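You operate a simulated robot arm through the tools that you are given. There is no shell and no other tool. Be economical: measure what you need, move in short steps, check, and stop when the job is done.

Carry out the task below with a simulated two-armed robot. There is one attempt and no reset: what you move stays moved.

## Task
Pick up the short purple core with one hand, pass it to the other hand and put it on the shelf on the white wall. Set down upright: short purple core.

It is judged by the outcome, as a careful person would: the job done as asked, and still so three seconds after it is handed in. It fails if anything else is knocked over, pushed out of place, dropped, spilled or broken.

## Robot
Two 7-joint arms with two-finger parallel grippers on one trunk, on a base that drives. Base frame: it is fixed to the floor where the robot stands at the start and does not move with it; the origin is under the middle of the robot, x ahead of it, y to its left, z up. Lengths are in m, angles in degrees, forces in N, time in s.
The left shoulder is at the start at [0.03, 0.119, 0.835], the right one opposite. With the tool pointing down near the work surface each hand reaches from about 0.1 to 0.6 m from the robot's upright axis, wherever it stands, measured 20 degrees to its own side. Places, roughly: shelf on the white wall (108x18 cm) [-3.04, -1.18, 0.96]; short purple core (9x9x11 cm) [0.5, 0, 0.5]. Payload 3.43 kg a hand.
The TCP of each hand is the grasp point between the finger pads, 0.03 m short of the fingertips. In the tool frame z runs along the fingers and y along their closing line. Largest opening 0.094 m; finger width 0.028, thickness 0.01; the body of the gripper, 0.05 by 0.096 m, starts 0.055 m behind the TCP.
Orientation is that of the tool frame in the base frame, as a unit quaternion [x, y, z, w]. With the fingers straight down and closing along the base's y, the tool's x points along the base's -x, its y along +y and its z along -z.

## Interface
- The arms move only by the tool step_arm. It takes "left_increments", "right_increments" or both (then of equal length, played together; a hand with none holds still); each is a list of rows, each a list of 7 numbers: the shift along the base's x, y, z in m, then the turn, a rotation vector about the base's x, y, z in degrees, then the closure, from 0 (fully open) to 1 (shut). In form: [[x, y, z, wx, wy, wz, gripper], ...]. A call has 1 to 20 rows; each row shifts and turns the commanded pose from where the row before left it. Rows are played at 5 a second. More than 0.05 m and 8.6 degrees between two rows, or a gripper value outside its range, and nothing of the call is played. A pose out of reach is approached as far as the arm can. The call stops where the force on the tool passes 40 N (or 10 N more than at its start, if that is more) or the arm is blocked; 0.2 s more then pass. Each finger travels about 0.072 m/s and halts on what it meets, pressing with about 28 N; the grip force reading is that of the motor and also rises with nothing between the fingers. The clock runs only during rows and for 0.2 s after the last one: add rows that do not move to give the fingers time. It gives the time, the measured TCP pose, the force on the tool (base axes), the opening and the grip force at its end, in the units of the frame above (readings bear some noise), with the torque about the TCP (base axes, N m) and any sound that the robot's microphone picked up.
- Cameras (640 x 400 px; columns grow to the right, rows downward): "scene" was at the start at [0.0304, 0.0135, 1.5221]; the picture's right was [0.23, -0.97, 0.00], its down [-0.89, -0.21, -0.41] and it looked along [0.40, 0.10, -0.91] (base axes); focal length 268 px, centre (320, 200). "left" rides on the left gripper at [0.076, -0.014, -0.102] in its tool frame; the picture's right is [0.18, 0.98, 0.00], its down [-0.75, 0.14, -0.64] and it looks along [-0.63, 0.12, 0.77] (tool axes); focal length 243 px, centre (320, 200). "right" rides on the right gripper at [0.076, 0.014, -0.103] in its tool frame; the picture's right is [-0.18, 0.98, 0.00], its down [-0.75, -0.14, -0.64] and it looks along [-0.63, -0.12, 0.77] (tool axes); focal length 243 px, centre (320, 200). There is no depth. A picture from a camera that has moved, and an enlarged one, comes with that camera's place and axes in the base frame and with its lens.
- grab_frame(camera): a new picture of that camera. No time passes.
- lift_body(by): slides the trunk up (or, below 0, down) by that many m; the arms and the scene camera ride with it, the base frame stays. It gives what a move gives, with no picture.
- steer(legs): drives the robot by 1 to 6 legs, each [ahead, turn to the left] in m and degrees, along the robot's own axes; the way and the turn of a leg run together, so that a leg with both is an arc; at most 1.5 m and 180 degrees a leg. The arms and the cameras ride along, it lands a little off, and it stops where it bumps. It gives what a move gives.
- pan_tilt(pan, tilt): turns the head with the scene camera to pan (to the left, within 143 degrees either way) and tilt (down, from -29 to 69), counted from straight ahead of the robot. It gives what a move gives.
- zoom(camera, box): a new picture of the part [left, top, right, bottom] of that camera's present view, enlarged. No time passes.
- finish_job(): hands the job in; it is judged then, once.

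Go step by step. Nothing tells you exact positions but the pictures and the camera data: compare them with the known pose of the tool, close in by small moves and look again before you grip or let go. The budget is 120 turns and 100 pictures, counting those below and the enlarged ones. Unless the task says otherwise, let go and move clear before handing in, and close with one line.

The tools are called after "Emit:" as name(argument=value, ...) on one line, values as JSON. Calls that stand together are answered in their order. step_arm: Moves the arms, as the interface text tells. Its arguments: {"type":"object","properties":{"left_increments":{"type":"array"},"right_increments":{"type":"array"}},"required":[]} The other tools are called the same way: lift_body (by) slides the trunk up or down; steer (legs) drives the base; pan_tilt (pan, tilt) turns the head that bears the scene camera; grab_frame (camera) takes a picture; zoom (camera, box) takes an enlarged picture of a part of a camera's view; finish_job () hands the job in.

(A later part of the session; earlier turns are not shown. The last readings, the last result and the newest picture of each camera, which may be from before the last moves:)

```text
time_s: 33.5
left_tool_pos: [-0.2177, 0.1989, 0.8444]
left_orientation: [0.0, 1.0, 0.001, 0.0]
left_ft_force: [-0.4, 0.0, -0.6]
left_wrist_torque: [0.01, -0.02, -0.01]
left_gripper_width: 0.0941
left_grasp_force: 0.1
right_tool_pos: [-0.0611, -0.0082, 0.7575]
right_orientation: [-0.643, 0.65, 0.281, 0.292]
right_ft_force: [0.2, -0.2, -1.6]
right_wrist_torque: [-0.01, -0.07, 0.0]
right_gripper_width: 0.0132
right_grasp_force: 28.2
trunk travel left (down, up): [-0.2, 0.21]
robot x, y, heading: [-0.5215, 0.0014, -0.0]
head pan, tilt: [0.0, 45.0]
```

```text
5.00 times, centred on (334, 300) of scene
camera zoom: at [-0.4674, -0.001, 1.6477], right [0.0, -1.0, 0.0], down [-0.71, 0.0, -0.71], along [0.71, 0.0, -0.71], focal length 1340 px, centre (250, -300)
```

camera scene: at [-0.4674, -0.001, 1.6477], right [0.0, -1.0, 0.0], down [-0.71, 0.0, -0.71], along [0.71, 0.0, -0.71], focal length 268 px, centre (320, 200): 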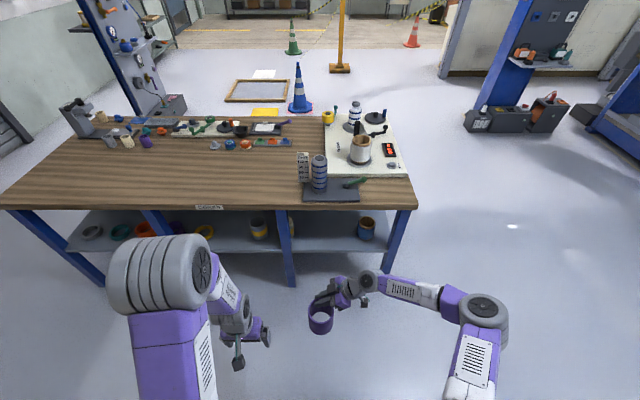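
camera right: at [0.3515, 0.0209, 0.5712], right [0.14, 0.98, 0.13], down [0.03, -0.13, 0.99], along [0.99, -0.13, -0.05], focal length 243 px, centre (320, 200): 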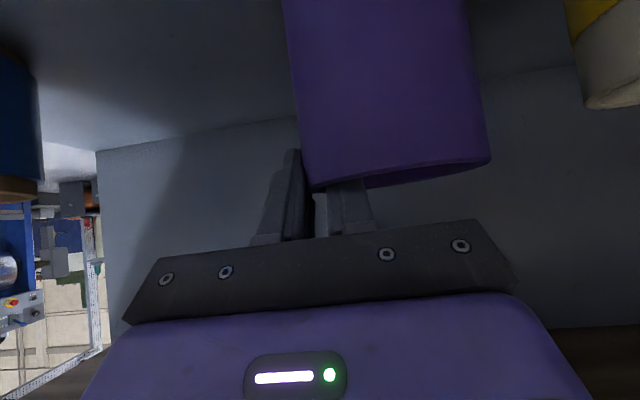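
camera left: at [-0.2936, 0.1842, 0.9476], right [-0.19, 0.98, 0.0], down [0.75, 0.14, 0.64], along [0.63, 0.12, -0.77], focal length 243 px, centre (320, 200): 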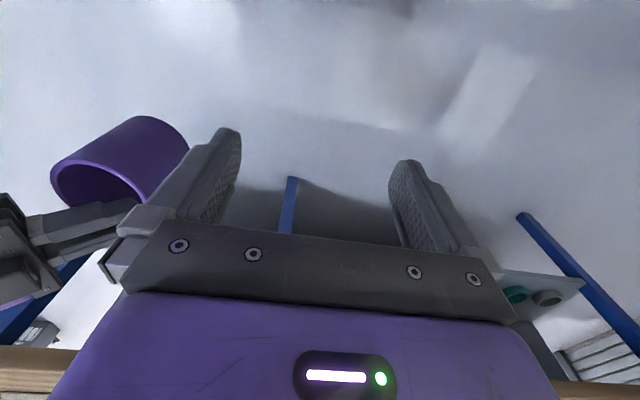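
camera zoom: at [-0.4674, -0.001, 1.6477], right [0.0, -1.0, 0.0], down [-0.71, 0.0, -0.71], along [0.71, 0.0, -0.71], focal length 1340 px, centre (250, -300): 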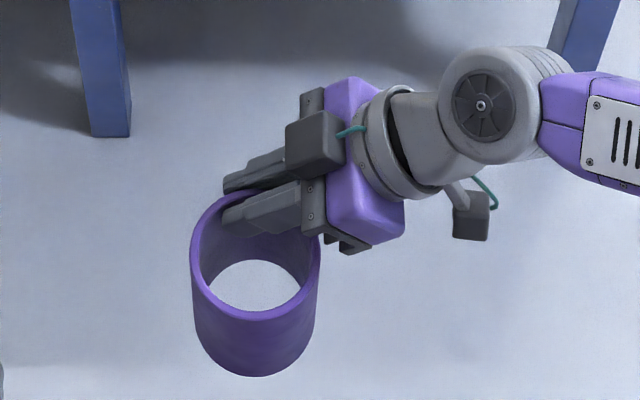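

The core is where expected: centre (-0.099, -0.003), rim about 0.756. The left hand, vertical and half open, now goes above its left wall (yawed 20° away from the right finger).

Emit:
step_arm(left_increments=[[0.0105, -0.0164, 0, 0, 0, 2, 0.36], [0.0105, -0.0164, 0, 0, 0, 2, 0.36], [0.0105, -0.0164, 0, 0, 0, 2, 0.36], [0.0105, -0.0164, 0, 0, 0, 2, 0.36], [0.0105, -0.0164, 0, 0, 0, 2, 0.36], [0.0105, -0.0164, 0, 0, 0, 2, 0.36], [0.0105, -0.0164, 0, 0, 0, 2, 0.36], [0.0105, -0.0164, 0, 0, 0, 2, 0.36], [0.0105, -0.0164, 0, 0, 0, 2, 0.36], [0.0105, -0.0164, 0, 0, 0, 2, 0.36], [0, 0, 0, 0, 0, 0, 0.36]])

Emit:
grab_frame(camera="left")

Emit:
zoom(camera="scene", box=[240, 240, 400, 340])

```text
time_s: 35.9
left_tool_pos: [-0.1125, 0.0342, 0.845]
left_orientation: [-0.175, 0.985, 0.0, 0.0]
left_ft_force: [0.4, 0.1, -0.2]
left_wrist_torque: [0.0, 0.01, 0.0]
left_gripper_width: 0.0603
left_grasp_force: 0.0
right_tool_pos: [-0.061, -0.0087, 0.7576]
right_orientation: [-0.643, 0.651, 0.28, 0.291]
right_ft_force: [0.3, -0.3, -2.1]
right_wrist_torque: [0.0, -0.09, -0.03]
right_gripper_width: 0.0135
right_grasp_force: 28.3
trunk travel left (down, up): [-0.2, 0.21]
robot x, y, heading: [-0.5227, 0.0006, 0.1]
head pan, tilt: [0.0, 45.0]
```

```text
61 pictures are left
camera left: at [-0.1783, -0.0051, 0.9474], right [-0.51, 0.86, 0.0], down [0.66, 0.39, 0.64], along [0.55, 0.33, -0.77], focal length 243 px, centre (320, 200)
```

left: 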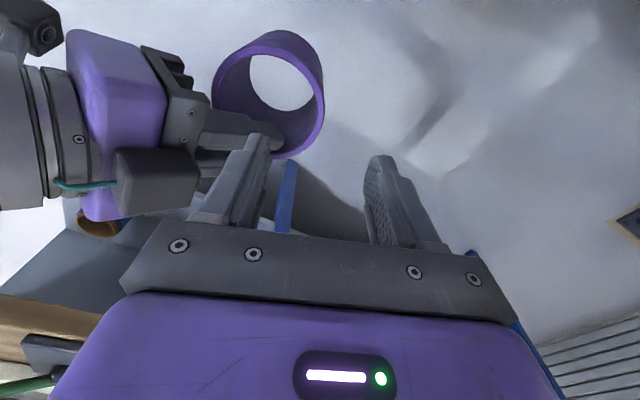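

```text
4.00 times, centred on (320, 290) of scene
camera zoom: at [-0.4676, -0.0008, 1.6478], right [0.0, -1.0, 0.0], down [-0.71, 0.0, -0.71], along [0.71, 0.0, -0.71], focal length 1072 px, centre (320, -160)
```

zoom: 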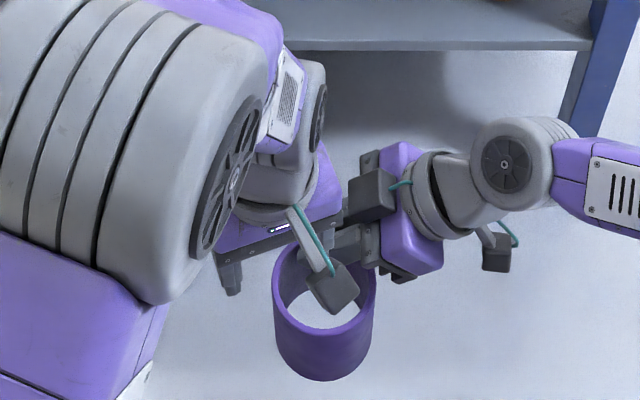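

Alignment is good. I narrow the left fingers to about 44 mm and descend partway.

Emit:
step_arm(left_increments=[[0, 0, 0, 0, 0, 0, 0.53], [0, 0, -0.02, 0, 0, 0, 0.53], [0, 0, -0.02, 0, 0, 0, 0.53], [0, 0, -0.015, 0, 0, 0, 0.53], [0, 0, 0, 0, 0, 0, 0.53]])

Emit:
grab_frame(camera="left")

Emit:
grab_frame(camera="right")

```text
time_s: 37.1
left_tool_pos: [-0.1117, 0.0335, 0.7895]
left_orientation: [-0.175, 0.985, 0.001, 0.001]
left_ft_force: [-0.8, 0.2, 0.7]
left_wrist_torque: [0.04, 0.01, -0.02]
left_gripper_width: 0.0442
left_grasp_force: 0.1
right_tool_pos: [-0.06, -0.0094, 0.7578]
right_orientation: [-0.642, 0.651, 0.28, 0.292]
right_ft_force: [-0.3, 0.6, -2.0]
right_wrist_torque: [-0.02, -0.04, -0.01]
right_gripper_width: 0.0131
right_grasp_force: 27.9
trunk travel left (down, up): [-0.2, 0.21]
robot x, y, heading: [-0.5222, -0.0011, -0.1]
head pan, tilt: [0.0, 45.0]
```

```text
59 pictures are left
camera left: at [-0.179, -0.0067, 0.8927], right [-0.51, 0.86, 0.0], down [0.66, 0.39, 0.64], along [0.55, 0.33, -0.77], focal length 243 px, centre (320, 200)
```

left: 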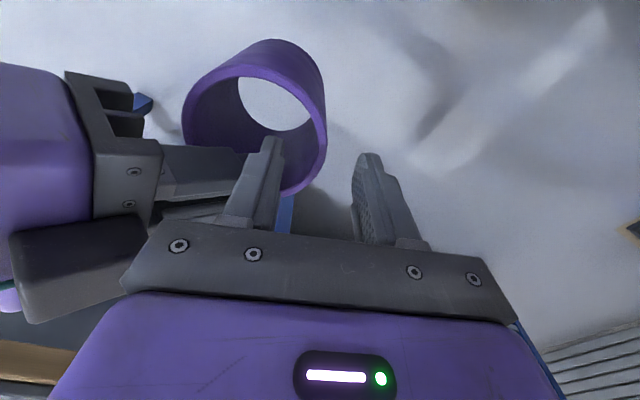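

```text
58 pictures are left
camera right: at [-0.0774, -0.1347, 0.7707], right [-0.98, 0.14, 0.13], down [0.13, 0.03, 0.99], along [0.14, 0.99, -0.05], focal length 243 px, centre (320, 200)
```

right: 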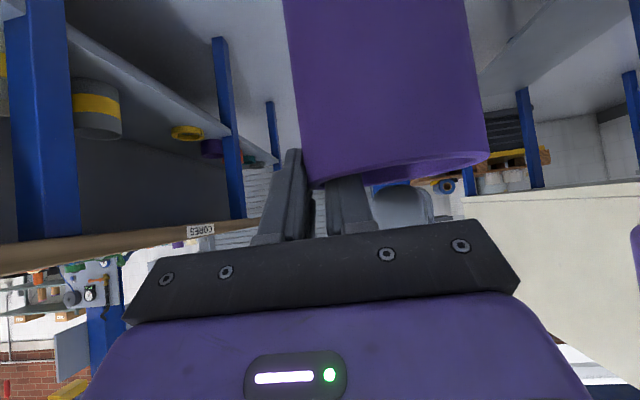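

The wall lies nearly midway between the left fingertips. I descend 4 cm to straddle it.

Emit:
step_arm(left_increments=[[-0.002, 0.001, -0.01, 0, 0, 0, 0.53], [0, 0, -0.015, 0, 0, 0, 0.53], [0, 0, -0.015, 0, 0, 0, 0.53], [0, 0, 0, 0, 0, 0, 0.53]])

Emit:
grab_frame(camera="left")

Emit:
grab_frame(camera="right")

```text
time_s: 38.1
left_tool_pos: [-0.1126, 0.0356, 0.7498]
left_orientation: [-0.175, 0.985, 0.0, 0.0]
left_ft_force: [-0.1, 1.0, 0.4]
left_wrist_torque: [0.04, -0.01, 0.0]
left_gripper_width: 0.0441
left_grasp_force: 0.0
right_tool_pos: [-0.0619, -0.0084, 0.7571]
right_orientation: [-0.643, 0.65, 0.28, 0.292]
right_ft_force: [-0.1, 1.1, -1.7]
right_wrist_torque: [0.03, -0.06, -0.04]
right_gripper_width: 0.0133
right_grasp_force: 28.6
trunk travel left (down, up): [-0.2, 0.21]
robot x, y, heading: [-0.5257, -0.0016, 0.2]
head pan, tilt: [0.0, 45.0]
```

```text
57 pictures are left
camera left: at [-0.1812, -0.004, 0.8527], right [-0.51, 0.86, 0.0], down [0.66, 0.39, 0.64], along [0.55, 0.33, -0.77], focal length 243 px, centre (320, 200)
```

left: 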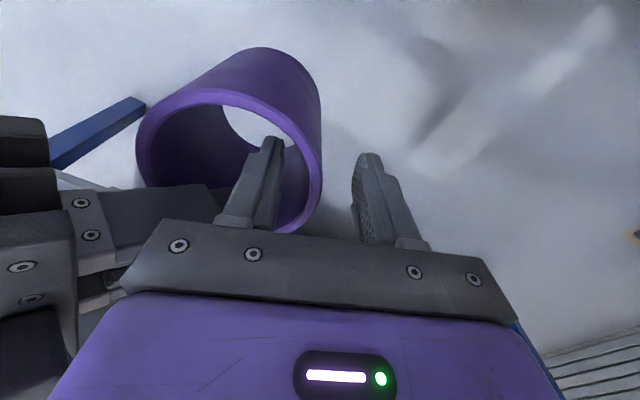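

```text
56 pictures are left
camera right: at [-0.0774, -0.1347, 0.7706], right [-0.98, 0.14, 0.13], down [0.13, 0.03, 0.99], along [0.14, 0.99, -0.05], focal length 243 px, centre (320, 200)
```

right: 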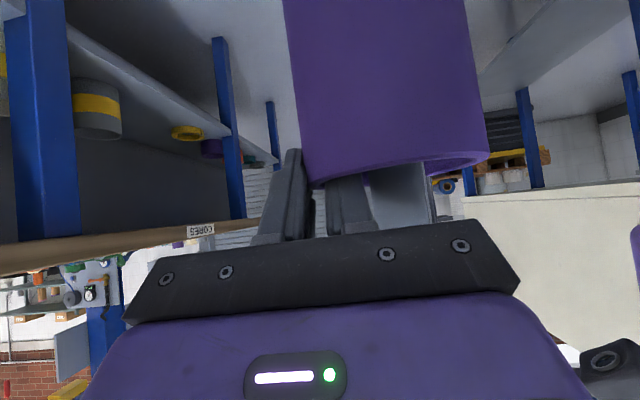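

Wall is centred between the left fingers with no contact forces. Closing the left gripper.

Emit:
step_arm(left_increments=[[0, 0, 0, 0, 0, 0, 0.7], [0, 0, 0, 0, 0, 0, 0.82], [0, 0, 0, 0, 0, 0, 0.9], [0, 0, 0, 0, 0, 0, 1], [0, 0, 0, 0, 0, 0, 1], [0, 0, 0, 0, 0, 0, 1]])

Emit:
grab_frame(camera="left")

```text
time_s: 39.5
left_tool_pos: [-0.1149, 0.0358, 0.7519]
left_orientation: [-0.173, 0.985, -0.001, 0.002]
left_ft_force: [4.4, -19.1, 1.5]
left_wrist_torque: [-0.01, 0.22, -0.27]
left_gripper_width: 0.0069
left_grasp_force: 27.7
right_tool_pos: [-0.0625, -0.0069, 0.7586]
right_orientation: [-0.643, 0.649, 0.283, 0.292]
right_ft_force: [-5.5, 19.8, -3.2]
right_wrist_torque: [0.09, -0.27, -0.57]
right_gripper_width: 0.0133
right_grasp_force: 28.1
trunk travel left (down, up): [-0.2, 0.21]
robot x, y, heading: [-0.5222, -0.0006, 0.3]
head pan, tilt: [0.0, 45.0]
```

```text
55 pictures are left
camera left: at [-0.1809, -0.0053, 0.8532], right [-0.51, 0.86, 0.0], down [0.66, 0.39, 0.64], along [0.55, 0.32, -0.77], focal length 243 px, centre (320, 200)
```

left: 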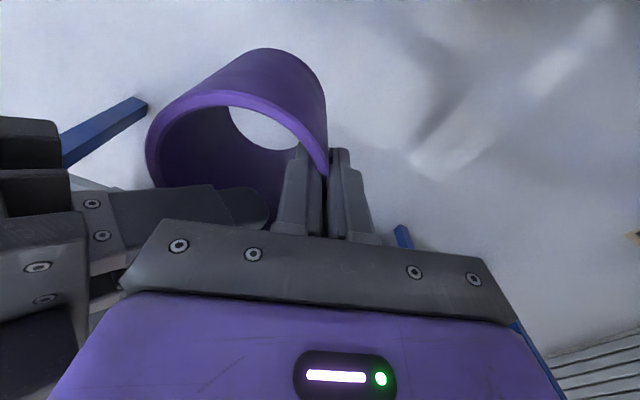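

Both hands hold it, with about 19 N of internal strain along y. I nudge the left hand 2 mm to relieve that before releasing the right.

Emit:
step_arm(left_increments=[[0.0005, -0.001, 0, 0, 0, 0, 1], [0, -0.001, 0, 0, 0, 0, 1], [0, 0, 0, 0, 0, 0, 1]])

```text
time_s: 40.3
left_tool_pos: [-0.1127, 0.0333, 0.7498]
left_orientation: [-0.174, 0.985, -0.001, 0.0]
left_ft_force: [8.2, -19.1, -0.7]
left_wrist_torque: [-0.03, 0.22, -0.27]
left_gripper_width: 0.0065
left_grasp_force: 28.1
right_tool_pos: [-0.0624, -0.0077, 0.7568]
right_orientation: [-0.643, 0.65, 0.281, 0.291]
right_ft_force: [-8.3, 18.8, -0.5]
right_wrist_torque: [0.21, -0.18, -0.35]
right_gripper_width: 0.013
right_grasp_force: 28.1
trunk travel left (down, up): [-0.2, 0.21]
robot x, y, heading: [-0.5208, 0.0025, -0.0]
head pan, tilt: [0.0, 45.0]
```

Emit:
step_arm(left_increments=[[0.0005, -0.0015, 0, 0, 0, 0, 1], [0.0005, -0.0015, 0, 0, 0, 0, 1], [0, 0, 0, 0, 0, 0, 1]])

Emit:
zoom(camera="left", box=[220, 110, 412, 230])

Emit:
zoom(camera="scene", box=[260, 260, 388, 340])

```text
time_s: 41.1
left_tool_pos: [-0.1132, 0.0329, 0.7499]
left_orientation: [-0.176, 0.984, 0.001, 0.0]
left_ft_force: [7.2, -7.2, -1.2]
left_wrist_torque: [0.07, -0.13, -0.22]
left_gripper_width: 0.0068
left_grasp_force: 27.7
right_tool_pos: [-0.0621, -0.0083, 0.7561]
right_orientation: [-0.642, 0.651, 0.28, 0.293]
right_ft_force: [-6.7, 7.3, 1.1]
right_wrist_torque: [0.13, 0.28, 0.14]
right_gripper_width: 0.0133
right_grasp_force: 27.1
trunk travel left (down, up): [-0.2, 0.21]
robot x, y, heading: [-0.519, 0.0006, -0.0]
head pan, tilt: [0.0, 45.0]
```

```text
3.33 times, centred on (316, 170) of left
camera zoom: at [-0.1796, -0.0085, 0.8523], right [-0.51, 0.86, 0.0], down [0.66, 0.39, 0.64], along [0.55, 0.33, -0.77], focal length 809 px, centre (333, 300)
```

zoom: 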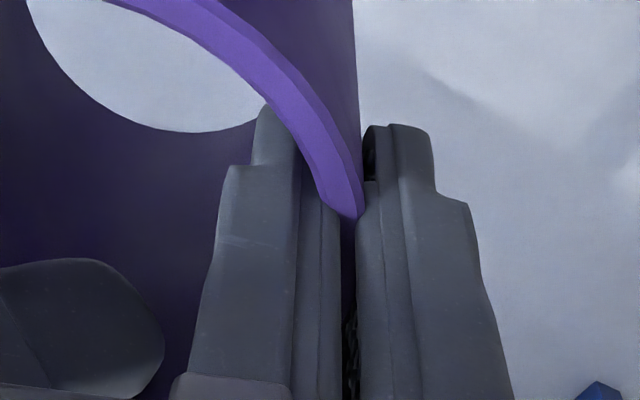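

```text
5.00 times, centred on (324, 300) of scene
camera zoom: at [-0.4675, -0.001, 1.6477], right [0.0, -1.0, 0.0], down [-0.71, 0.0, -0.71], along [0.71, 0.0, -0.71], focal length 1340 px, centre (300, -300)
```

zoom: 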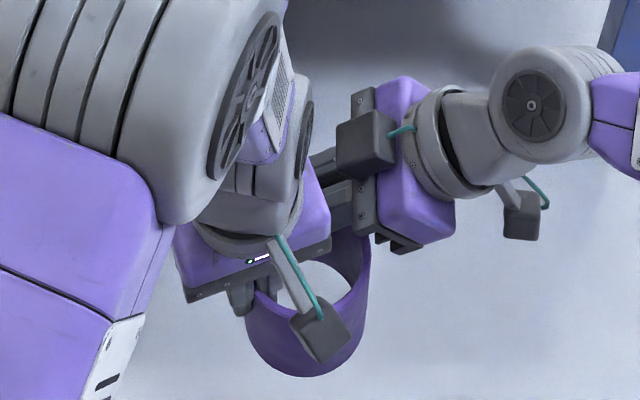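

Strain is down to 7 N and the left pinch on the wall looks sound. I open the right fingers only slightly and check that the left holds.

Emit:
step_arm(right_increments=[[0, 0, 0, 0, 0, 0, 0.74], [0, 0, 0, 0, 0, 0, 0.74], [0, 0, 0, 0, 0, 0, 0.74]], left_increments=[[0, 0, 0, 0, 0, 0, 1], [0, 0, 0, 0, 0, 0, 1], [0, 0, 0, 0, 0, 0, 1]])

Emit:
grab_frame(camera="right")

Emit:
grab_frame(camera="left")

```text
time_s: 41.9
left_tool_pos: [-0.1132, 0.031, 0.7499]
left_orientation: [-0.174, 0.985, 0.0, 0.0]
left_ft_force: [0.8, 0.0, -0.1]
left_wrist_torque: [0.08, 0.01, 0.02]
left_gripper_width: 0.0065
left_grasp_force: 28.1
right_tool_pos: [-0.0612, -0.0075, 0.7573]
right_orientation: [-0.642, 0.651, 0.28, 0.293]
right_ft_force: [0.5, 1.0, 0.7]
right_wrist_torque: [-0.03, 0.01, 0.02]
right_gripper_width: 0.0245
right_grasp_force: 0.0
trunk travel left (down, up): [-0.2, 0.21]
robot x, y, heading: [-0.5196, -0.002, 0.2]
head pan, tilt: [0.0, 45.0]
```

```text
52 pictures are left
camera right: at [-0.0771, -0.1349, 0.7706], right [-0.98, 0.14, 0.13], down [0.13, 0.03, 0.99], along [0.14, 0.99, -0.05], focal length 243 px, centre (320, 200)
```

right: 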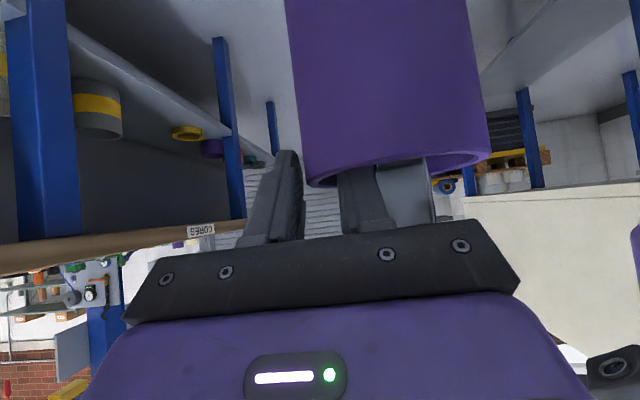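

```text
51 pictures are left
camera left: at [-0.1798, -0.0092, 0.8526], right [-0.51, 0.86, 0.0], down [0.66, 0.39, 0.64], along [0.55, 0.33, -0.77], focal length 243 px, centre (320, 200)
```

left: 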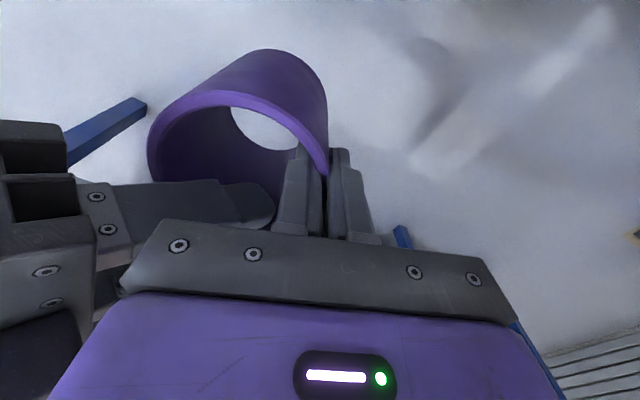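

The left hand holds the core alone now. I retract the right hand backwards along its own fingers (up and right).

Emit:
step_arm(right_increments=[[0, -0.007, 0.007, 0, 0, 0, 0.74], [0, -0.014, 0.014, 0, 0, 0, 0.74], [0, -0.02, 0.02, 0, 0, 0, 0.74], [0, -0.03, 0.02, 0, 0, 0, 0.74], [0, -0.03, 0.01, 0, 0, 0, 0.74], [0, -0.03, 0, 0, 0, 0, 0.74], [0, -0.03, 0, 0, 0, 0, 0.74]])

Emit:
grab_frame(camera="scene")

Emit:
grab_frame(camera="left")

```text
time_s: 43.5
left_tool_pos: [-0.113, 0.0313, 0.7505]
left_orientation: [-0.174, 0.985, 0.0, 0.0]
left_ft_force: [0.6, 0.2, 0.3]
left_wrist_torque: [0.1, 0.04, -0.01]
left_gripper_width: 0.0064
left_grasp_force: 27.4
right_tool_pos: [-0.0643, -0.1686, 0.8291]
right_orientation: [-0.643, 0.65, 0.281, 0.292]
right_ft_force: [0.9, 1.0, 0.2]
right_wrist_torque: [0.01, 0.01, -0.01]
right_gripper_width: 0.0242
right_grasp_force: 0.1
trunk travel left (down, up): [-0.2, 0.21]
robot x, y, heading: [-0.5186, 0.0001, -0.0]
head pan, tilt: [0.0, 45.0]
```

```text
50 pictures are left
camera scene: at [-0.4677, -0.0014, 1.6478], right [0.0, -1.0, 0.0], down [-0.71, 0.0, -0.71], along [0.71, 0.0, -0.71], focal length 268 px, centre (320, 200)
```

scene: 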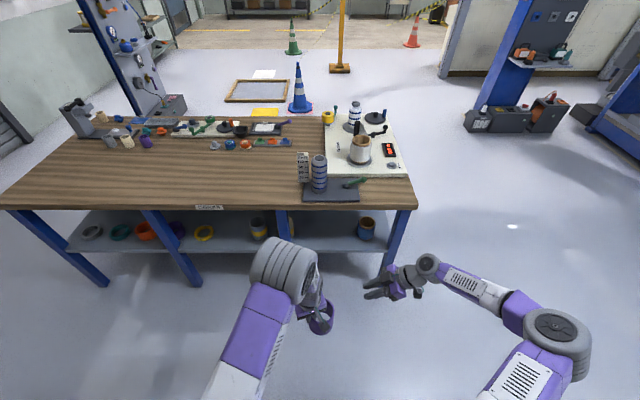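

```text
49 pictures are left
camera left: at [-0.1798, -0.0095, 0.8527], right [-0.51, 0.86, 0.0], down [0.66, 0.39, 0.64], along [0.55, 0.33, -0.77], focal length 243 px, centre (320, 200)
```

left: 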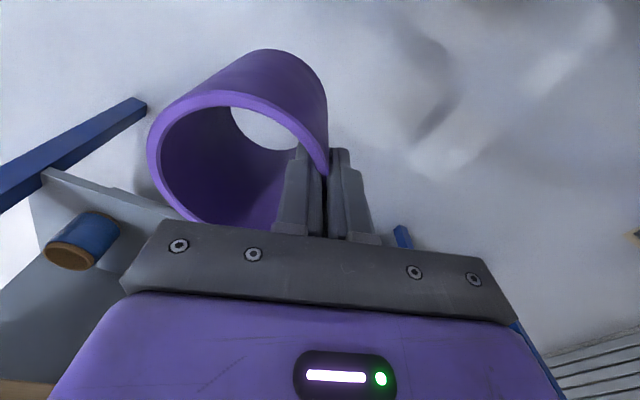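

Handover done: the left hand alone carries the core. I tuck the right hand back and take a look toward the shelf before driving.

Emit:
step_arm(right_increments=[[-0.01, -0.01, 0, 0, 0, -7.5, 0.74], [-0.015, -0.01, 0, 0, 0, -7.5, 0.74], [-0.015, -0.005, 0, 0, 0, -7.5, 0.74], [-0.015, 0, 0, 0, 0, -7.5, 0.74], [-0.015, 0, 0, 0, 0, -7.5, 0.74], [-0.015, 0, 0, 0, 0, -7.5, 0.74], [-0.015, 0, 0, 0, 0, -7.5, 0.74], [-0.015, 0, 0, 0, 0, -7.5, 0.74], [-0.015, 0, 0, 0, 0, -7.5, 0.74], [-0.015, 0, 0, 0, 0, -7.5, 0.74], [-0.015, 0, 0, 0, 0, -7.5, 0.74]])

Emit:
pan_tilt(pan=-143, tilt=20)

Emit:
grab_frame(camera="scene")

Emit:
zoom(camera="scene", box=[320, 80, 512, 200])

```text
time_s: 45.9
left_tool_pos: [-0.1114, 0.0306, 0.7492]
left_orientation: [-0.174, 0.985, 0.001, 0.0]
left_ft_force: [-0.3, -0.2, -0.4]
left_wrist_torque: [0.02, 0.03, -0.01]
left_gripper_width: 0.0066
left_grasp_force: 28.2
right_tool_pos: [-0.1628, -0.22, 0.7828]
right_orientation: [-0.053, 0.913, 0.017, 0.404]
right_ft_force: [-0.4, 0.2, 0.5]
right_wrist_torque: [0.01, -0.01, 0.03]
right_gripper_width: 0.0244
right_grasp_force: 0.2
right hand out of reach, approached as far as the arm can: row 8, 9, 10, 11
trunk travel left (down, up): [-0.2, 0.21]
robot x, y, heading: [-0.5217, -0.0001, -0.2]
head pan, tilt: [0.0, 45.0]
```

```text
time_s: 48.2
left_tool_pos: [-0.1125, 0.0315, 0.7513]
left_orientation: [-0.174, 0.985, 0.0, -0.001]
left_ft_force: [0.0, 0.1, 0.4]
left_wrist_torque: [0.04, 0.02, 0.02]
left_gripper_width: 0.0068
left_grasp_force: 27.9
right_tool_pos: [-0.1627, -0.2189, 0.7843]
right_orientation: [-0.054, 0.913, 0.018, 0.405]
right_ft_force: [0.1, 0.8, 0.8]
right_wrist_torque: [0.01, 0.0, 0.02]
right_gripper_width: 0.0245
right_grasp_force: 0.0
trunk travel left (down, up): [-0.2, 0.21]
robot x, y, heading: [-0.5208, -0.0, 0.1]
head pan, tilt: [-143.0, 20.0]
```

```text
48 pictures are left
camera scene: at [-0.6231, -0.0571, 1.6864], right [-0.6, 0.8, 0.0], down [0.27, 0.21, -0.94], along [-0.75, -0.57, -0.34], focal length 268 px, centre (320, 200)
```

scene: 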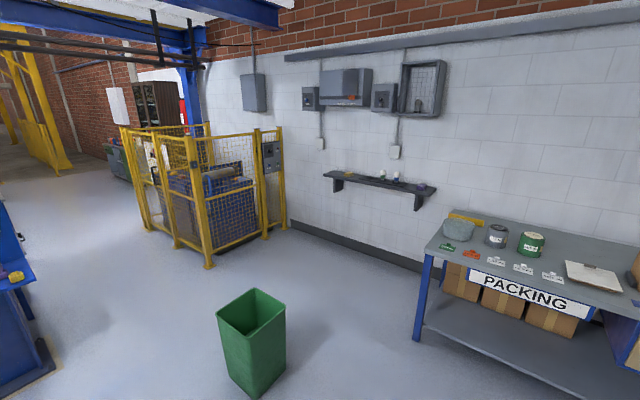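

```text
3.33 times, centred on (416, 140) of scene
camera zoom: at [-0.6231, -0.0571, 1.6864], right [-0.6, 0.8, 0.0], down [0.27, 0.21, -0.94], along [-0.75, -0.57, -0.34], focal length 893 px, centre (0, 400)
```

zoom: 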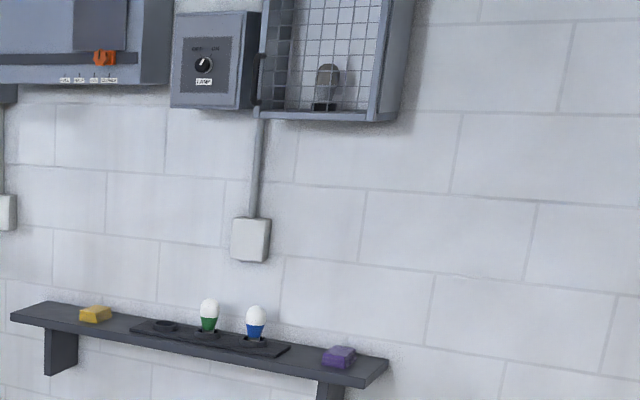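

On the wall shelf there's a yellow block, a tray with two egg-like bulbs, and a purple block; its left end (as we face it) looks free. I turn right toward the gap between bin and packing table and drive a first stretch.

Emit:
steer(legs=[[0, -153]])

Emit:
pan_tilt(pan=0, tilt=30)

Emit:
grab_frame(camera="scene")

```text
time_s: 54.8
left_tool_pos: [-0.86, -0.2308, 0.7506]
left_orientation: [0.907, 0.422, 0.0, 0.0]
left_ft_force: [0.3, -0.5, 0.3]
left_wrist_torque: [-0.06, -0.07, 0.01]
left_gripper_width: 0.0069
left_grasp_force: 27.9
right_tool_pos: [-0.9401, 0.0122, 0.7852]
right_orientation: [0.868, 0.286, -0.387, 0.121]
right_ft_force: [-0.5, -1.2, 0.4]
right_wrist_torque: [0.01, 0.03, 0.02]
right_gripper_width: 0.0244
right_grasp_force: 0.0
trunk travel left (down, up): [-0.2, 0.21]
robot x, y, heading: [-0.5199, -0.0001, -150.2]
head pan, tilt: [-143.0, 20.0]
```

```text
time_s: 57.0
left_tool_pos: [-0.8601, -0.2299, 0.7493]
left_orientation: [0.907, 0.421, 0.0, 0.0]
left_ft_force: [0.4, 0.2, 0.2]
left_wrist_torque: [-0.04, -0.02, -0.04]
left_gripper_width: 0.0065
left_grasp_force: 27.7
right_tool_pos: [-0.9404, 0.0118, 0.7838]
right_orientation: [0.868, 0.286, -0.386, 0.121]
right_ft_force: [0.1, -0.8, 0.0]
right_wrist_torque: [-0.03, 0.0, 0.01]
right_gripper_width: 0.0244
right_grasp_force: 0.1
trunk travel left (down, up): [-0.2, 0.21]
robot x, y, heading: [-0.5204, 0.0015, -150.4]
head pan, tilt: [0.0, 30.0]
```

```text
46 pictures are left
camera scene: at [-0.5716, -0.031, 1.6704], right [-0.49, 0.87, 0.0], down [0.43, 0.25, -0.87], along [-0.75, -0.43, -0.5], focal length 268 px, centre (320, 200)
```

scene: 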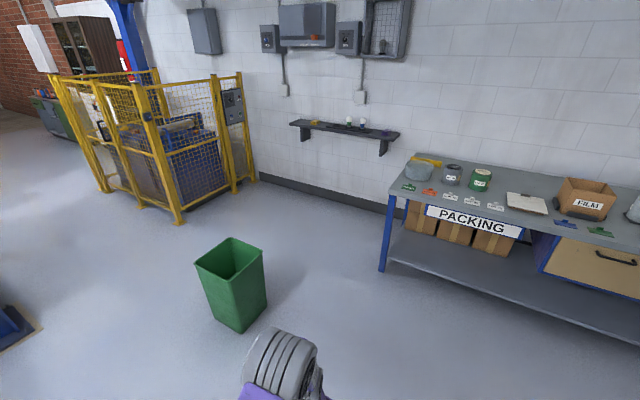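

I drive the first metre with a slight right correction, then look again.

Emit:
steer(legs=[[0, -2], [1.1, 0]])

Emit:
pan_tilt(pan=0, tilt=35)

Emit:
grab_frame(camera="scene")

```text
time_s: 63.1
left_tool_pos: [-1.8571, -0.739, 0.7491]
left_orientation: [0.914, 0.405, -0.001, 0.0]
left_ft_force: [1.3, 0.0, -0.5]
left_wrist_torque: [-0.04, -0.03, 0.04]
left_gripper_width: 0.0068
left_grasp_force: 28.1
right_tool_pos: [-1.9289, -0.4937, 0.7851]
right_orientation: [0.874, 0.271, -0.388, 0.114]
right_ft_force: [0.0, 0.5, 0.1]
right_wrist_torque: [0.01, -0.02, -0.07]
right_gripper_width: 0.0243
right_grasp_force: 0.0
trunk travel left (down, up): [-0.2, 0.21]
robot x, y, heading: [-1.5126, -0.5185, -152.4]
head pan, tilt: [0.0, 30.0]
```

```text
time_s: 63.8
left_tool_pos: [-1.8567, -0.7389, 0.7497]
left_orientation: [0.914, 0.405, 0.0, 0.0]
left_ft_force: [0.1, -1.0, -0.4]
left_wrist_torque: [-0.05, -0.04, -0.04]
left_gripper_width: 0.0067
left_grasp_force: 28.0
right_tool_pos: [-1.928, -0.4931, 0.7838]
right_orientation: [0.873, 0.272, -0.388, 0.114]
right_ft_force: [-0.4, 0.6, -0.3]
right_wrist_torque: [0.0, 0.0, -0.02]
right_gripper_width: 0.0243
right_grasp_force: 0.1
trunk travel left (down, up): [-0.2, 0.21]
robot x, y, heading: [-1.5063, -0.5173, -152.1]
head pan, tilt: [0.0, 35.0]
```

```text
45 pictures are left
camera scene: at [-1.559, -0.5476, 1.6626], right [-0.47, 0.89, 0.0], down [0.51, 0.27, -0.82], along [-0.73, -0.38, -0.57], focal length 268 px, centre (320, 200)
```

scene: 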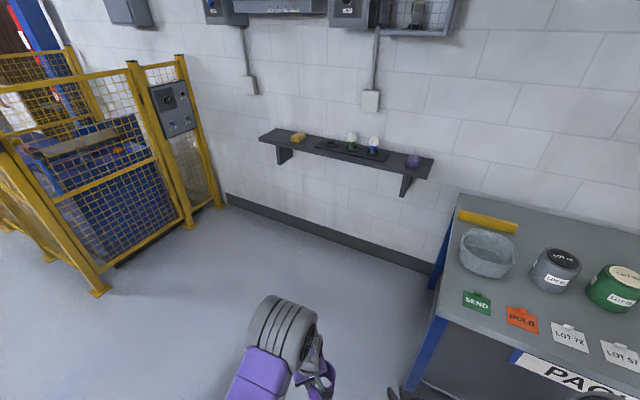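

Path ahead is clear. I continue past the packing table corner and angle toward the shelf's left end.

Emit:
steer(legs=[[0.4, 0], [0, 15], [0.5, 0]])

Emit:
lift_body(by=0.2)

Emit:
pan_tilt(pan=-25, tilt=35)

Emit:
grab_frame(camera="scene")

```text
time_s: 69.7
left_tool_pos: [-2.498, -1.3484, 0.7496]
left_orientation: [0.852, 0.524, 0.0, 0.0]
left_ft_force: [-0.4, -0.2, -0.7]
left_wrist_torque: [-0.04, -0.1, 0.01]
left_gripper_width: 0.0068
left_grasp_force: 27.9
right_tool_pos: [-2.6323, -1.1319, 0.7846]
right_orientation: [0.829, 0.387, -0.368, 0.166]
right_ft_force: [0.0, -0.3, -0.6]
right_wrist_torque: [-0.01, -0.04, 0.01]
right_gripper_width: 0.0245
right_grasp_force: 0.1
trunk travel left (down, up): [-0.2, 0.21]
robot x, y, heading: [-2.2217, -1.0461, -136.7]
head pan, tilt: [0.0, 35.0]
```

```text
time_s: 71.8
left_tool_pos: [-2.4958, -1.3469, 0.9502]
left_orientation: [0.852, 0.524, 0.0, 0.0]
left_ft_force: [-0.3, 0.0, -2.5]
left_wrist_torque: [0.0, -0.05, -0.02]
left_gripper_width: 0.0069
left_grasp_force: 27.7
right_tool_pos: [-2.6323, -1.1308, 0.9848]
right_orientation: [0.829, 0.386, -0.369, 0.165]
right_ft_force: [0.1, 0.8, -0.1]
right_wrist_torque: [0.0, 0.06, 0.0]
right_gripper_width: 0.0246
right_grasp_force: 0.0
trunk travel left (down, up): [-0.4, 0.01]
robot x, y, heading: [-2.2244, -1.043, -136.9]
head pan, tilt: [0.0, 35.0]
```

```text
time_s: 72.7
left_tool_pos: [-2.4967, -1.3478, 0.9491]
left_orientation: [0.851, 0.526, 0.0, -0.001]
left_ft_force: [0.1, 0.0, -2.4]
left_wrist_torque: [-0.02, -0.08, -0.01]
left_gripper_width: 0.0067
left_grasp_force: 28.1
right_tool_pos: [-2.6316, -1.1299, 0.9843]
right_orientation: [0.829, 0.386, -0.369, 0.165]
right_ft_force: [0.8, -0.3, 0.7]
right_wrist_torque: [-0.01, 0.03, 0.03]
right_gripper_width: 0.0244
right_grasp_force: 0.0
trunk travel left (down, up): [-0.4, 0.01]
robot x, y, heading: [-2.2217, -1.0432, -136.4]
head pan, tilt: [-25.0, 35.0]
```

```text
44 pictures are left
camera scene: at [-2.2814, -1.0527, 1.8626], right [-0.31, 0.95, 0.0], down [0.54, 0.18, -0.82], along [-0.78, -0.26, -0.57], focal length 268 px, centre (320, 200)
```

scene: 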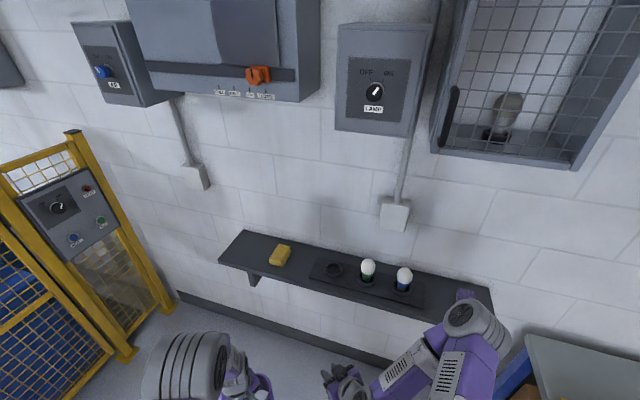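

The left end of the wall shelf is free: about y -1.73 to -1.53, x -2.94 to -3.12, top near z 0.965. I raise both hands well above shelf level, then reposition in front of that spot.

Emit:
step_arm(left_increments=[[0, 0, 0.03, 0, 0, 0, 1], [0, 0, 0.03, 0, 0, 0, 1], [0, 0, 0.03, 0, 0, 0, 1], [0, 0, 0.03, 0, 0, 0, 1], [0, 0, 0.03, 0, 0, 0, 1], [0, 0, 0.02, 0, 0, 0, 1]], right_increments=[[0, 0, 0.03, 0, 0, 0, 0.74], [0, 0, 0.03, 0, 0, 0, 0.74], [0, 0, 0.03, 0, 0, 0, 0.74], [0, 0, 0.03, 0, 0, 0, 0.74], [0, 0, 0.03, 0, 0, 0, 0.74], [0, 0, 0, 0, 0, 0, 0.74]])

Emit:
steer(legs=[[0, 21], [0.54, 0]])

Emit:
pan_tilt(pan=-50, tilt=40)

Emit:
grab_frame(camera="scene")

```text
time_s: 74.1
left_tool_pos: [-2.4974, -1.3473, 1.1208]
left_orientation: [0.851, 0.525, -0.001, 0.0]
left_ft_force: [-0.2, 0.6, -1.2]
left_wrist_torque: [-0.02, -0.09, 0.0]
left_gripper_width: 0.0069
left_grasp_force: 28.0
right_tool_pos: [-2.6843, -1.1547, 1.1078]
right_orientation: [0.828, 0.388, -0.368, 0.168]
right_ft_force: [0.0, 0.5, 0.4]
right_wrist_torque: [-0.01, 0.0, 0.0]
right_gripper_width: 0.0246
right_grasp_force: 0.0
right hand out of reach, approached as far as the arm can: row 1, 2, 3, 4, 5
trunk travel left (down, up): [-0.4, 0.01]
robot x, y, heading: [-2.2215, -1.0447, -136.8]
head pan, tilt: [-25.0, 35.0]
```

```text
time_s: 78.4
left_tool_pos: [-2.5998, -1.9111, 1.1197]
left_orientation: [0.739, 0.673, 0.001, -0.001]
left_ft_force: [0.6, -0.9, -2.3]
left_wrist_torque: [0.05, -0.05, 0.01]
left_gripper_width: 0.007
left_grasp_force: 28.4
right_tool_pos: [-2.8428, -1.7969, 1.1071]
right_orientation: [0.743, 0.533, -0.332, 0.232]
right_ft_force: [1.3, 1.0, -0.5]
right_wrist_torque: [0.01, 0.01, 0.02]
right_gripper_width: 0.0246
right_grasp_force: 0.0
trunk travel left (down, up): [-0.4, 0.01]
robot x, y, heading: [-2.451, -1.5304, -115.5]
head pan, tilt: [-25.0, 35.0]
```

```text
time_s: 79.2
left_tool_pos: [-2.5982, -1.9098, 1.12]
left_orientation: [0.739, 0.673, 0.0, 0.0]
left_ft_force: [-0.5, 0.0, -1.8]
left_wrist_torque: [0.0, -0.06, -0.05]
left_gripper_width: 0.0069
left_grasp_force: 27.2
right_tool_pos: [-2.8433, -1.797, 1.1063]
right_orientation: [0.743, 0.533, -0.332, 0.231]
right_ft_force: [0.0, 0.0, 0.0]
right_wrist_torque: [0.05, -0.01, -0.01]
right_gripper_width: 0.0244
right_grasp_force: 0.1
trunk travel left (down, up): [-0.4, 0.01]
robot x, y, heading: [-2.4523, -1.529, -115.1]
head pan, tilt: [-50.0, 40.0]
```

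```text
43 pictures are left
camera scene: at [-2.5193, -1.5225, 1.855], right [-0.25, 0.97, 0.0], down [0.62, 0.16, -0.77], along [-0.74, -0.19, -0.64], focal length 268 px, centre (320, 200)
```

scene: 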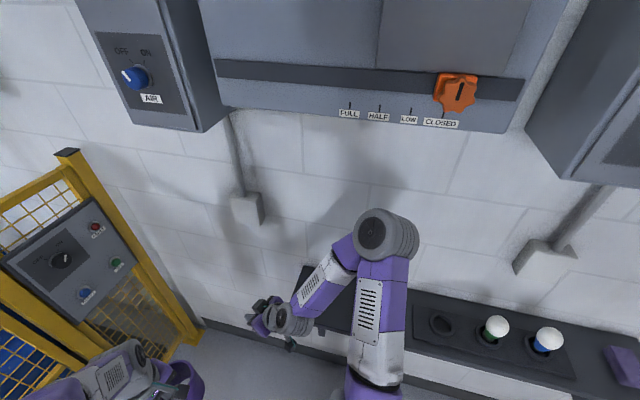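

Everything is clear; I turn right 65° to face the wall.

Emit:
steer(legs=[[0, -65]])

Emit:
pan_tilt(pan=0, tilt=50)

Emit:
grab_frame(camera="scene")

Emit:
grab_frame(camera="left")

```text
time_s: 82.5
left_tool_pos: [-2.86, -1.5627, 1.1199]
left_orientation: [0.984, 0.178, 0.0, 0.0]
left_ft_force: [0.9, -0.3, -1.5]
left_wrist_torque: [-0.08, -0.05, -0.01]
left_gripper_width: 0.0067
left_grasp_force: 27.9
right_tool_pos: [-2.8645, -1.2938, 1.1061]
right_orientation: [0.913, 0.058, -0.404, 0.021]
right_ft_force: [0.6, 0.9, 0.3]
right_wrist_torque: [0.02, 0.02, -0.04]
right_gripper_width: 0.0246
right_grasp_force: 0.0
trunk travel left (down, up): [-0.4, 0.01]
robot x, y, heading: [-2.4526, -1.5306, -179.8]
head pan, tilt: [-50.0, 40.0]
```

```text
time_s: 83.6
left_tool_pos: [-2.8598, -1.5628, 1.1205]
left_orientation: [0.984, 0.178, 0.0, 0.001]
left_ft_force: [0.7, 0.1, -2.5]
left_wrist_torque: [-0.04, -0.01, -0.01]
left_gripper_width: 0.0068
left_grasp_force: 27.9
right_tool_pos: [-2.8653, -1.2931, 1.1079]
right_orientation: [0.912, 0.057, -0.405, 0.02]
right_ft_force: [0.4, -0.4, 0.2]
right_wrist_torque: [-0.01, 0.01, -0.02]
right_gripper_width: 0.0242
right_grasp_force: 0.2
trunk travel left (down, up): [-0.4, 0.01]
robot x, y, heading: [-2.453, -1.527, -179.7]
head pan, tilt: [0.0, 50.0]
```

```text
42 pictures are left
camera scene: at [-2.4972, -1.5286, 1.8408], right [-0.01, 1.0, 0.0], down [0.77, 0.01, -0.64], along [-0.64, 0.0, -0.77], focal length 268 px, centre (320, 200)
```

scene: 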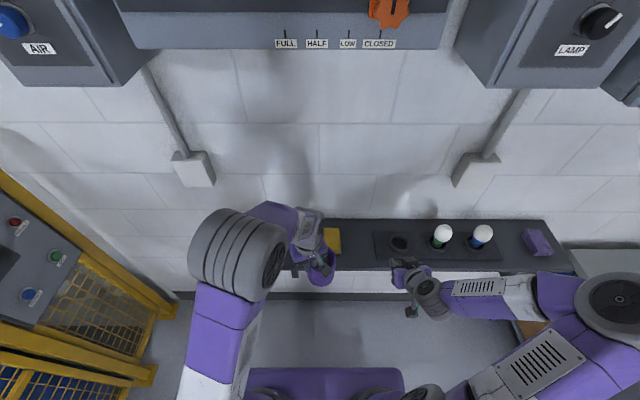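

```text
41 pictures are left
camera left: at [-2.7945, -1.5231, 1.2226], right [0.52, -0.86, 0.0], down [-0.66, -0.4, 0.64], along [-0.55, -0.33, -0.77], focal length 243 px, centre (320, 200)
```

left: 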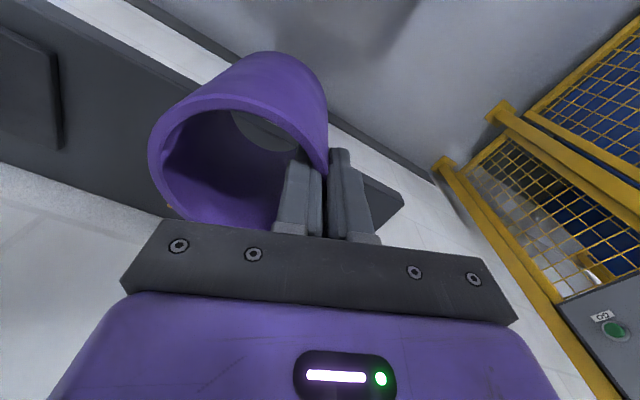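

Facing the wall. I move the left hand sideways to the free end first, then check from its camera.

Emit:
step_arm(left_increments=[[0, -0.02, 0.005, 0, 0, 0, 1], [0, -0.02, 0.005, 0, 0, 0, 1], [0, -0.02, 0, 0, 0, 0, 1], [0, -0.02, 0, 0, 0, 0, 1], [0, -0.025, 0, 0, 0, 0, 1], [-0.02, 0, 0, 0, 0, 0, 1], [-0.03, 0, 0, 0, 0, 0, 1], [-0.03, 0, 0, 0, 0, 0, 1], [0, 0, 0, 0, 0, 0, 1]])

Emit:
grab_frame(camera="scene")

Emit:
grab_frame(camera="left")

```text
time_s: 85.6
left_tool_pos: [-2.9394, -1.6661, 1.1305]
left_orientation: [0.984, 0.178, 0.0, 0.0]
left_ft_force: [0.1, 0.4, -1.7]
left_wrist_torque: [-0.02, 0.03, 0.0]
left_gripper_width: 0.0066
left_grasp_force: 28.0
right_tool_pos: [-2.8649, -1.2939, 1.1075]
right_orientation: [0.913, 0.058, -0.404, 0.021]
right_ft_force: [0.2, -0.3, 0.3]
right_wrist_torque: [-0.01, 0.01, 0.04]
right_gripper_width: 0.0244
right_grasp_force: 0.1
trunk travel left (down, up): [-0.4, 0.01]
robot x, y, heading: [-2.4495, -1.5299, -179.4]
head pan, tilt: [0.0, 50.0]
```

```text
40 pictures are left
camera scene: at [-2.4964, -1.5285, 1.8409], right [-0.01, 1.0, 0.0], down [0.77, 0.01, -0.64], along [-0.64, -0.01, -0.77], focal length 268 px, centre (320, 200)
```

scene: 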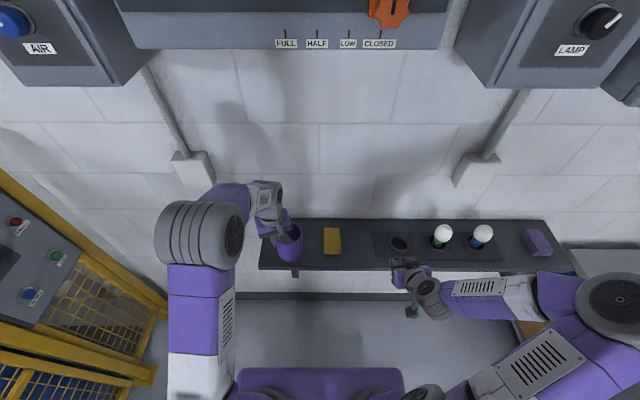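

```text
39 pictures are left
camera left: at [-2.8746, -1.6271, 1.2328], right [0.52, -0.86, 0.0], down [-0.66, -0.4, 0.64], along [-0.55, -0.33, -0.77], focal length 243 px, centre (320, 200)
```

left: 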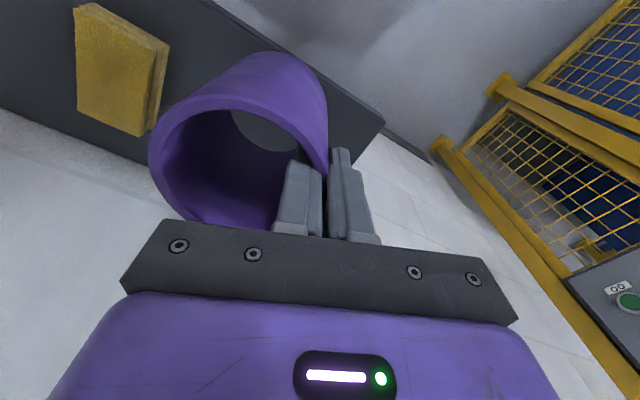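

Emit:
zoom(camera="scene", box=[240, 200, 368, 280])

```text
5.00 times, centred on (304, 240) of scene
camera zoom: at [-2.4964, -1.5285, 1.8409], right [-0.01, 1.0, 0.0], down [0.77, 0.01, -0.64], along [-0.64, -0.01, -0.77], focal length 1340 px, centre (400, 0)
```

zoom: 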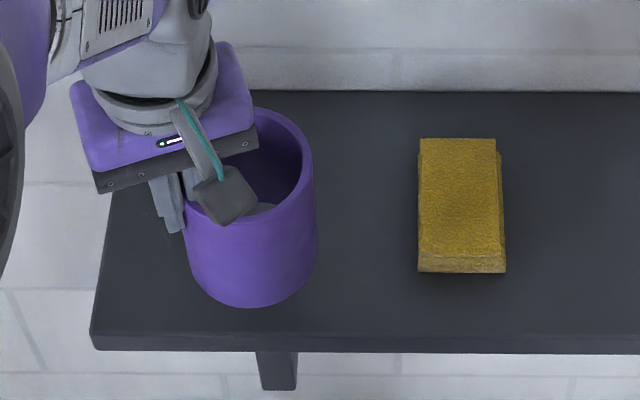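

The spot between the yellow block and the shelf's left end is confirmed (6–7 cm spare on each side). I move 7 cm further in, then lower gently.

Emit:
step_arm(left_increments=[[-0.02, 0, 0, 0, 0, 0, 1], [-0.02, 0, 0, 0, 0, 0, 1], [-0.02, 0, 0, 0, 0, 0, 1], [-0.01, 0, 0, 0, 0, 0, 1], [0, 0, -0.01, 0, 0, 0, 1], [0, 0, -0.01, 0, 0, 0, 1], [0, 0, 0, 0, 0, 0, 1]])

Emit:
zoom(camera="scene", box=[240, 200, 368, 280])

Emit:
grab_frame(camera="left")

Emit:
grab_frame(camera="right")

```text
time_s: 87.2
left_tool_pos: [-3.0121, -1.6664, 1.1103]
left_orientation: [0.984, 0.178, 0.0, -0.001]
left_ft_force: [-1.1, -0.4, -1.9]
left_wrist_torque: [-0.06, -0.01, -0.01]
left_gripper_width: 0.0067
left_grasp_force: 28.3
right_tool_pos: [-2.865, -1.2933, 1.1078]
right_orientation: [0.913, 0.057, -0.404, 0.021]
right_ft_force: [-0.8, -0.4, -0.9]
right_wrist_torque: [0.01, 0.04, 0.0]
right_gripper_width: 0.0247
right_grasp_force: 0.0
trunk travel left (down, up): [-0.4, 0.01]
robot x, y, heading: [-2.4522, -1.5303, -179.7]
head pan, tilt: [0.0, 50.0]
```

```text
5.00 times, centred on (304, 240) of scene
camera zoom: at [-2.497, -1.5287, 1.8408], right [-0.01, 1.0, 0.0], down [0.77, 0.01, -0.64], along [-0.64, 0.0, -0.77], focal length 1340 px, centre (400, 0)
```

zoom: 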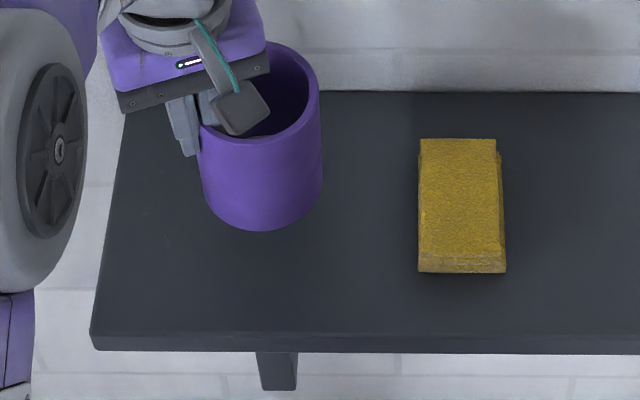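

```text
36 pictures are left
camera left: at [-2.945, -1.6274, 1.2124], right [0.52, -0.86, 0.0], down [-0.66, -0.4, 0.64], along [-0.55, -0.33, -0.77], focal length 243 px, centre (320, 200)
```

left: 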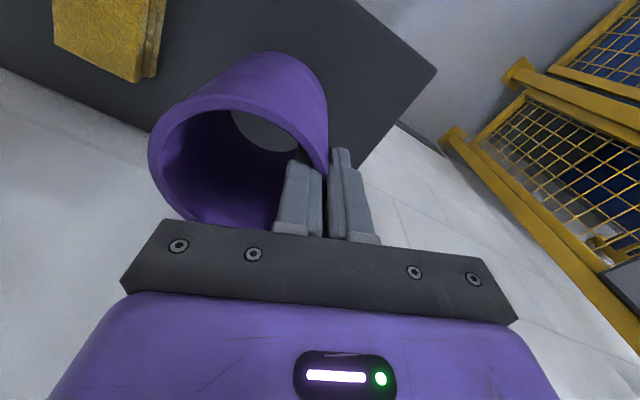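

```text
35 pictures are left
camera right: at [-2.7365, -1.292, 1.1208], right [0.0, -0.99, 0.13], down [-0.05, 0.13, 0.99], along [-1.0, 0.0, -0.05], focal length 243 px, centre (320, 200)
```

right: 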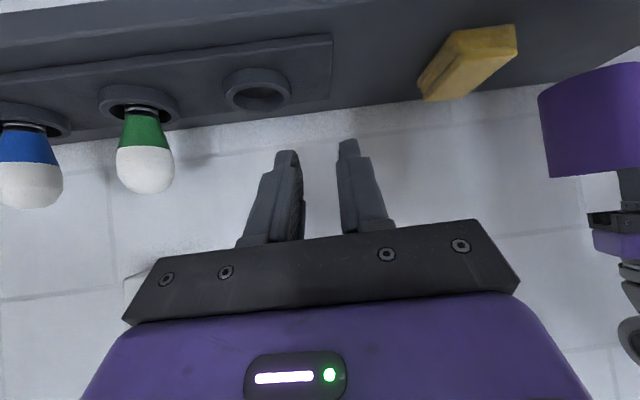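

Core is centred over the free spot. I lower in small steps, watching the force.

Emit:
step_arm(left_increments=[[0, 0, -0.007, 0, 0, 0, 1], [0, 0, -0.007, 0, 0, 0, 1], [0, 0, -0.006, 0, 0, 0, 1], [0, 0, 0, 0, 0, 0, 1]])

Emit:
zoom(camera="right", box=[480, 0, 640, 100])

```text
time_s: 88.2
left_tool_pos: [-3.0103, -1.6673, 1.0897]
left_orientation: [0.984, 0.177, 0.001, 0.0]
left_ft_force: [-0.9, -0.5, -1.1]
left_wrist_torque: [-0.09, -0.05, 0.01]
left_gripper_width: 0.0069
left_grasp_force: 28.5
right_tool_pos: [-2.8652, -1.2938, 1.1078]
right_orientation: [0.913, 0.058, -0.404, 0.021]
right_ft_force: [0.2, 0.8, 0.0]
right_wrist_torque: [0.01, -0.03, 0.01]
right_gripper_width: 0.0244
right_grasp_force: 0.1
trunk travel left (down, up): [-0.4, 0.01]
robot x, y, heading: [-2.4514, -1.527, -179.9]
head pan, tilt: [0.0, 50.0]
```

```text
4.00 times, centred on (560, 50) of right
camera zoom: at [-2.7366, -1.2921, 1.1208], right [0.0, -0.99, 0.13], down [-0.05, 0.13, 0.99], along [-1.0, 0.0, -0.05], focal length 970 px, centre (-640, 800)
```

zoom: 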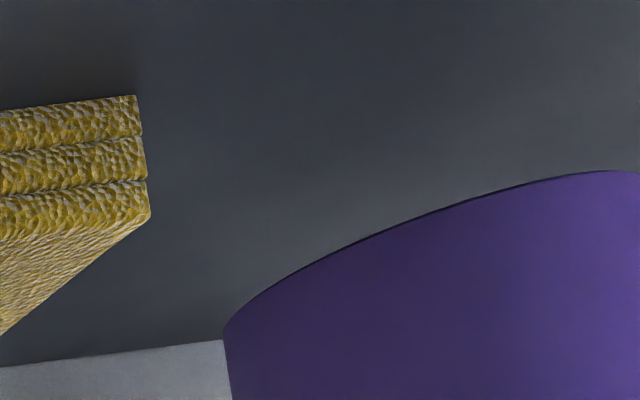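

Emit:
step_arm(left_increments=[[0, 0, -0.004, 0, 0, 0, 1], [0, 0, -0.004, 0, 0, 0, 1], [0, 0, -0.004, 0, 0, 0, 1], [0, 0, 0, 0, 0, 0, 1]])

```text
time_s: 89.2
left_tool_pos: [-3.0095, -1.6673, 1.0779]
left_orientation: [0.984, 0.178, 0.0, -0.001]
left_ft_force: [-0.4, -0.4, -1.9]
left_wrist_torque: [-0.06, -0.05, -0.03]
left_gripper_width: 0.0066
left_grasp_force: 27.9
right_tool_pos: [-2.865, -1.2936, 1.1072]
right_orientation: [0.913, 0.058, -0.404, 0.02]
right_ft_force: [0.5, -0.2, 0.3]
right_wrist_torque: [-0.02, 0.01, 0.0]
right_gripper_width: 0.0246
right_grasp_force: 0.0
trunk travel left (down, up): [-0.4, 0.01]
robot x, y, heading: [-2.4515, -1.5307, -179.5]
head pan, tilt: [0.0, 50.0]
```

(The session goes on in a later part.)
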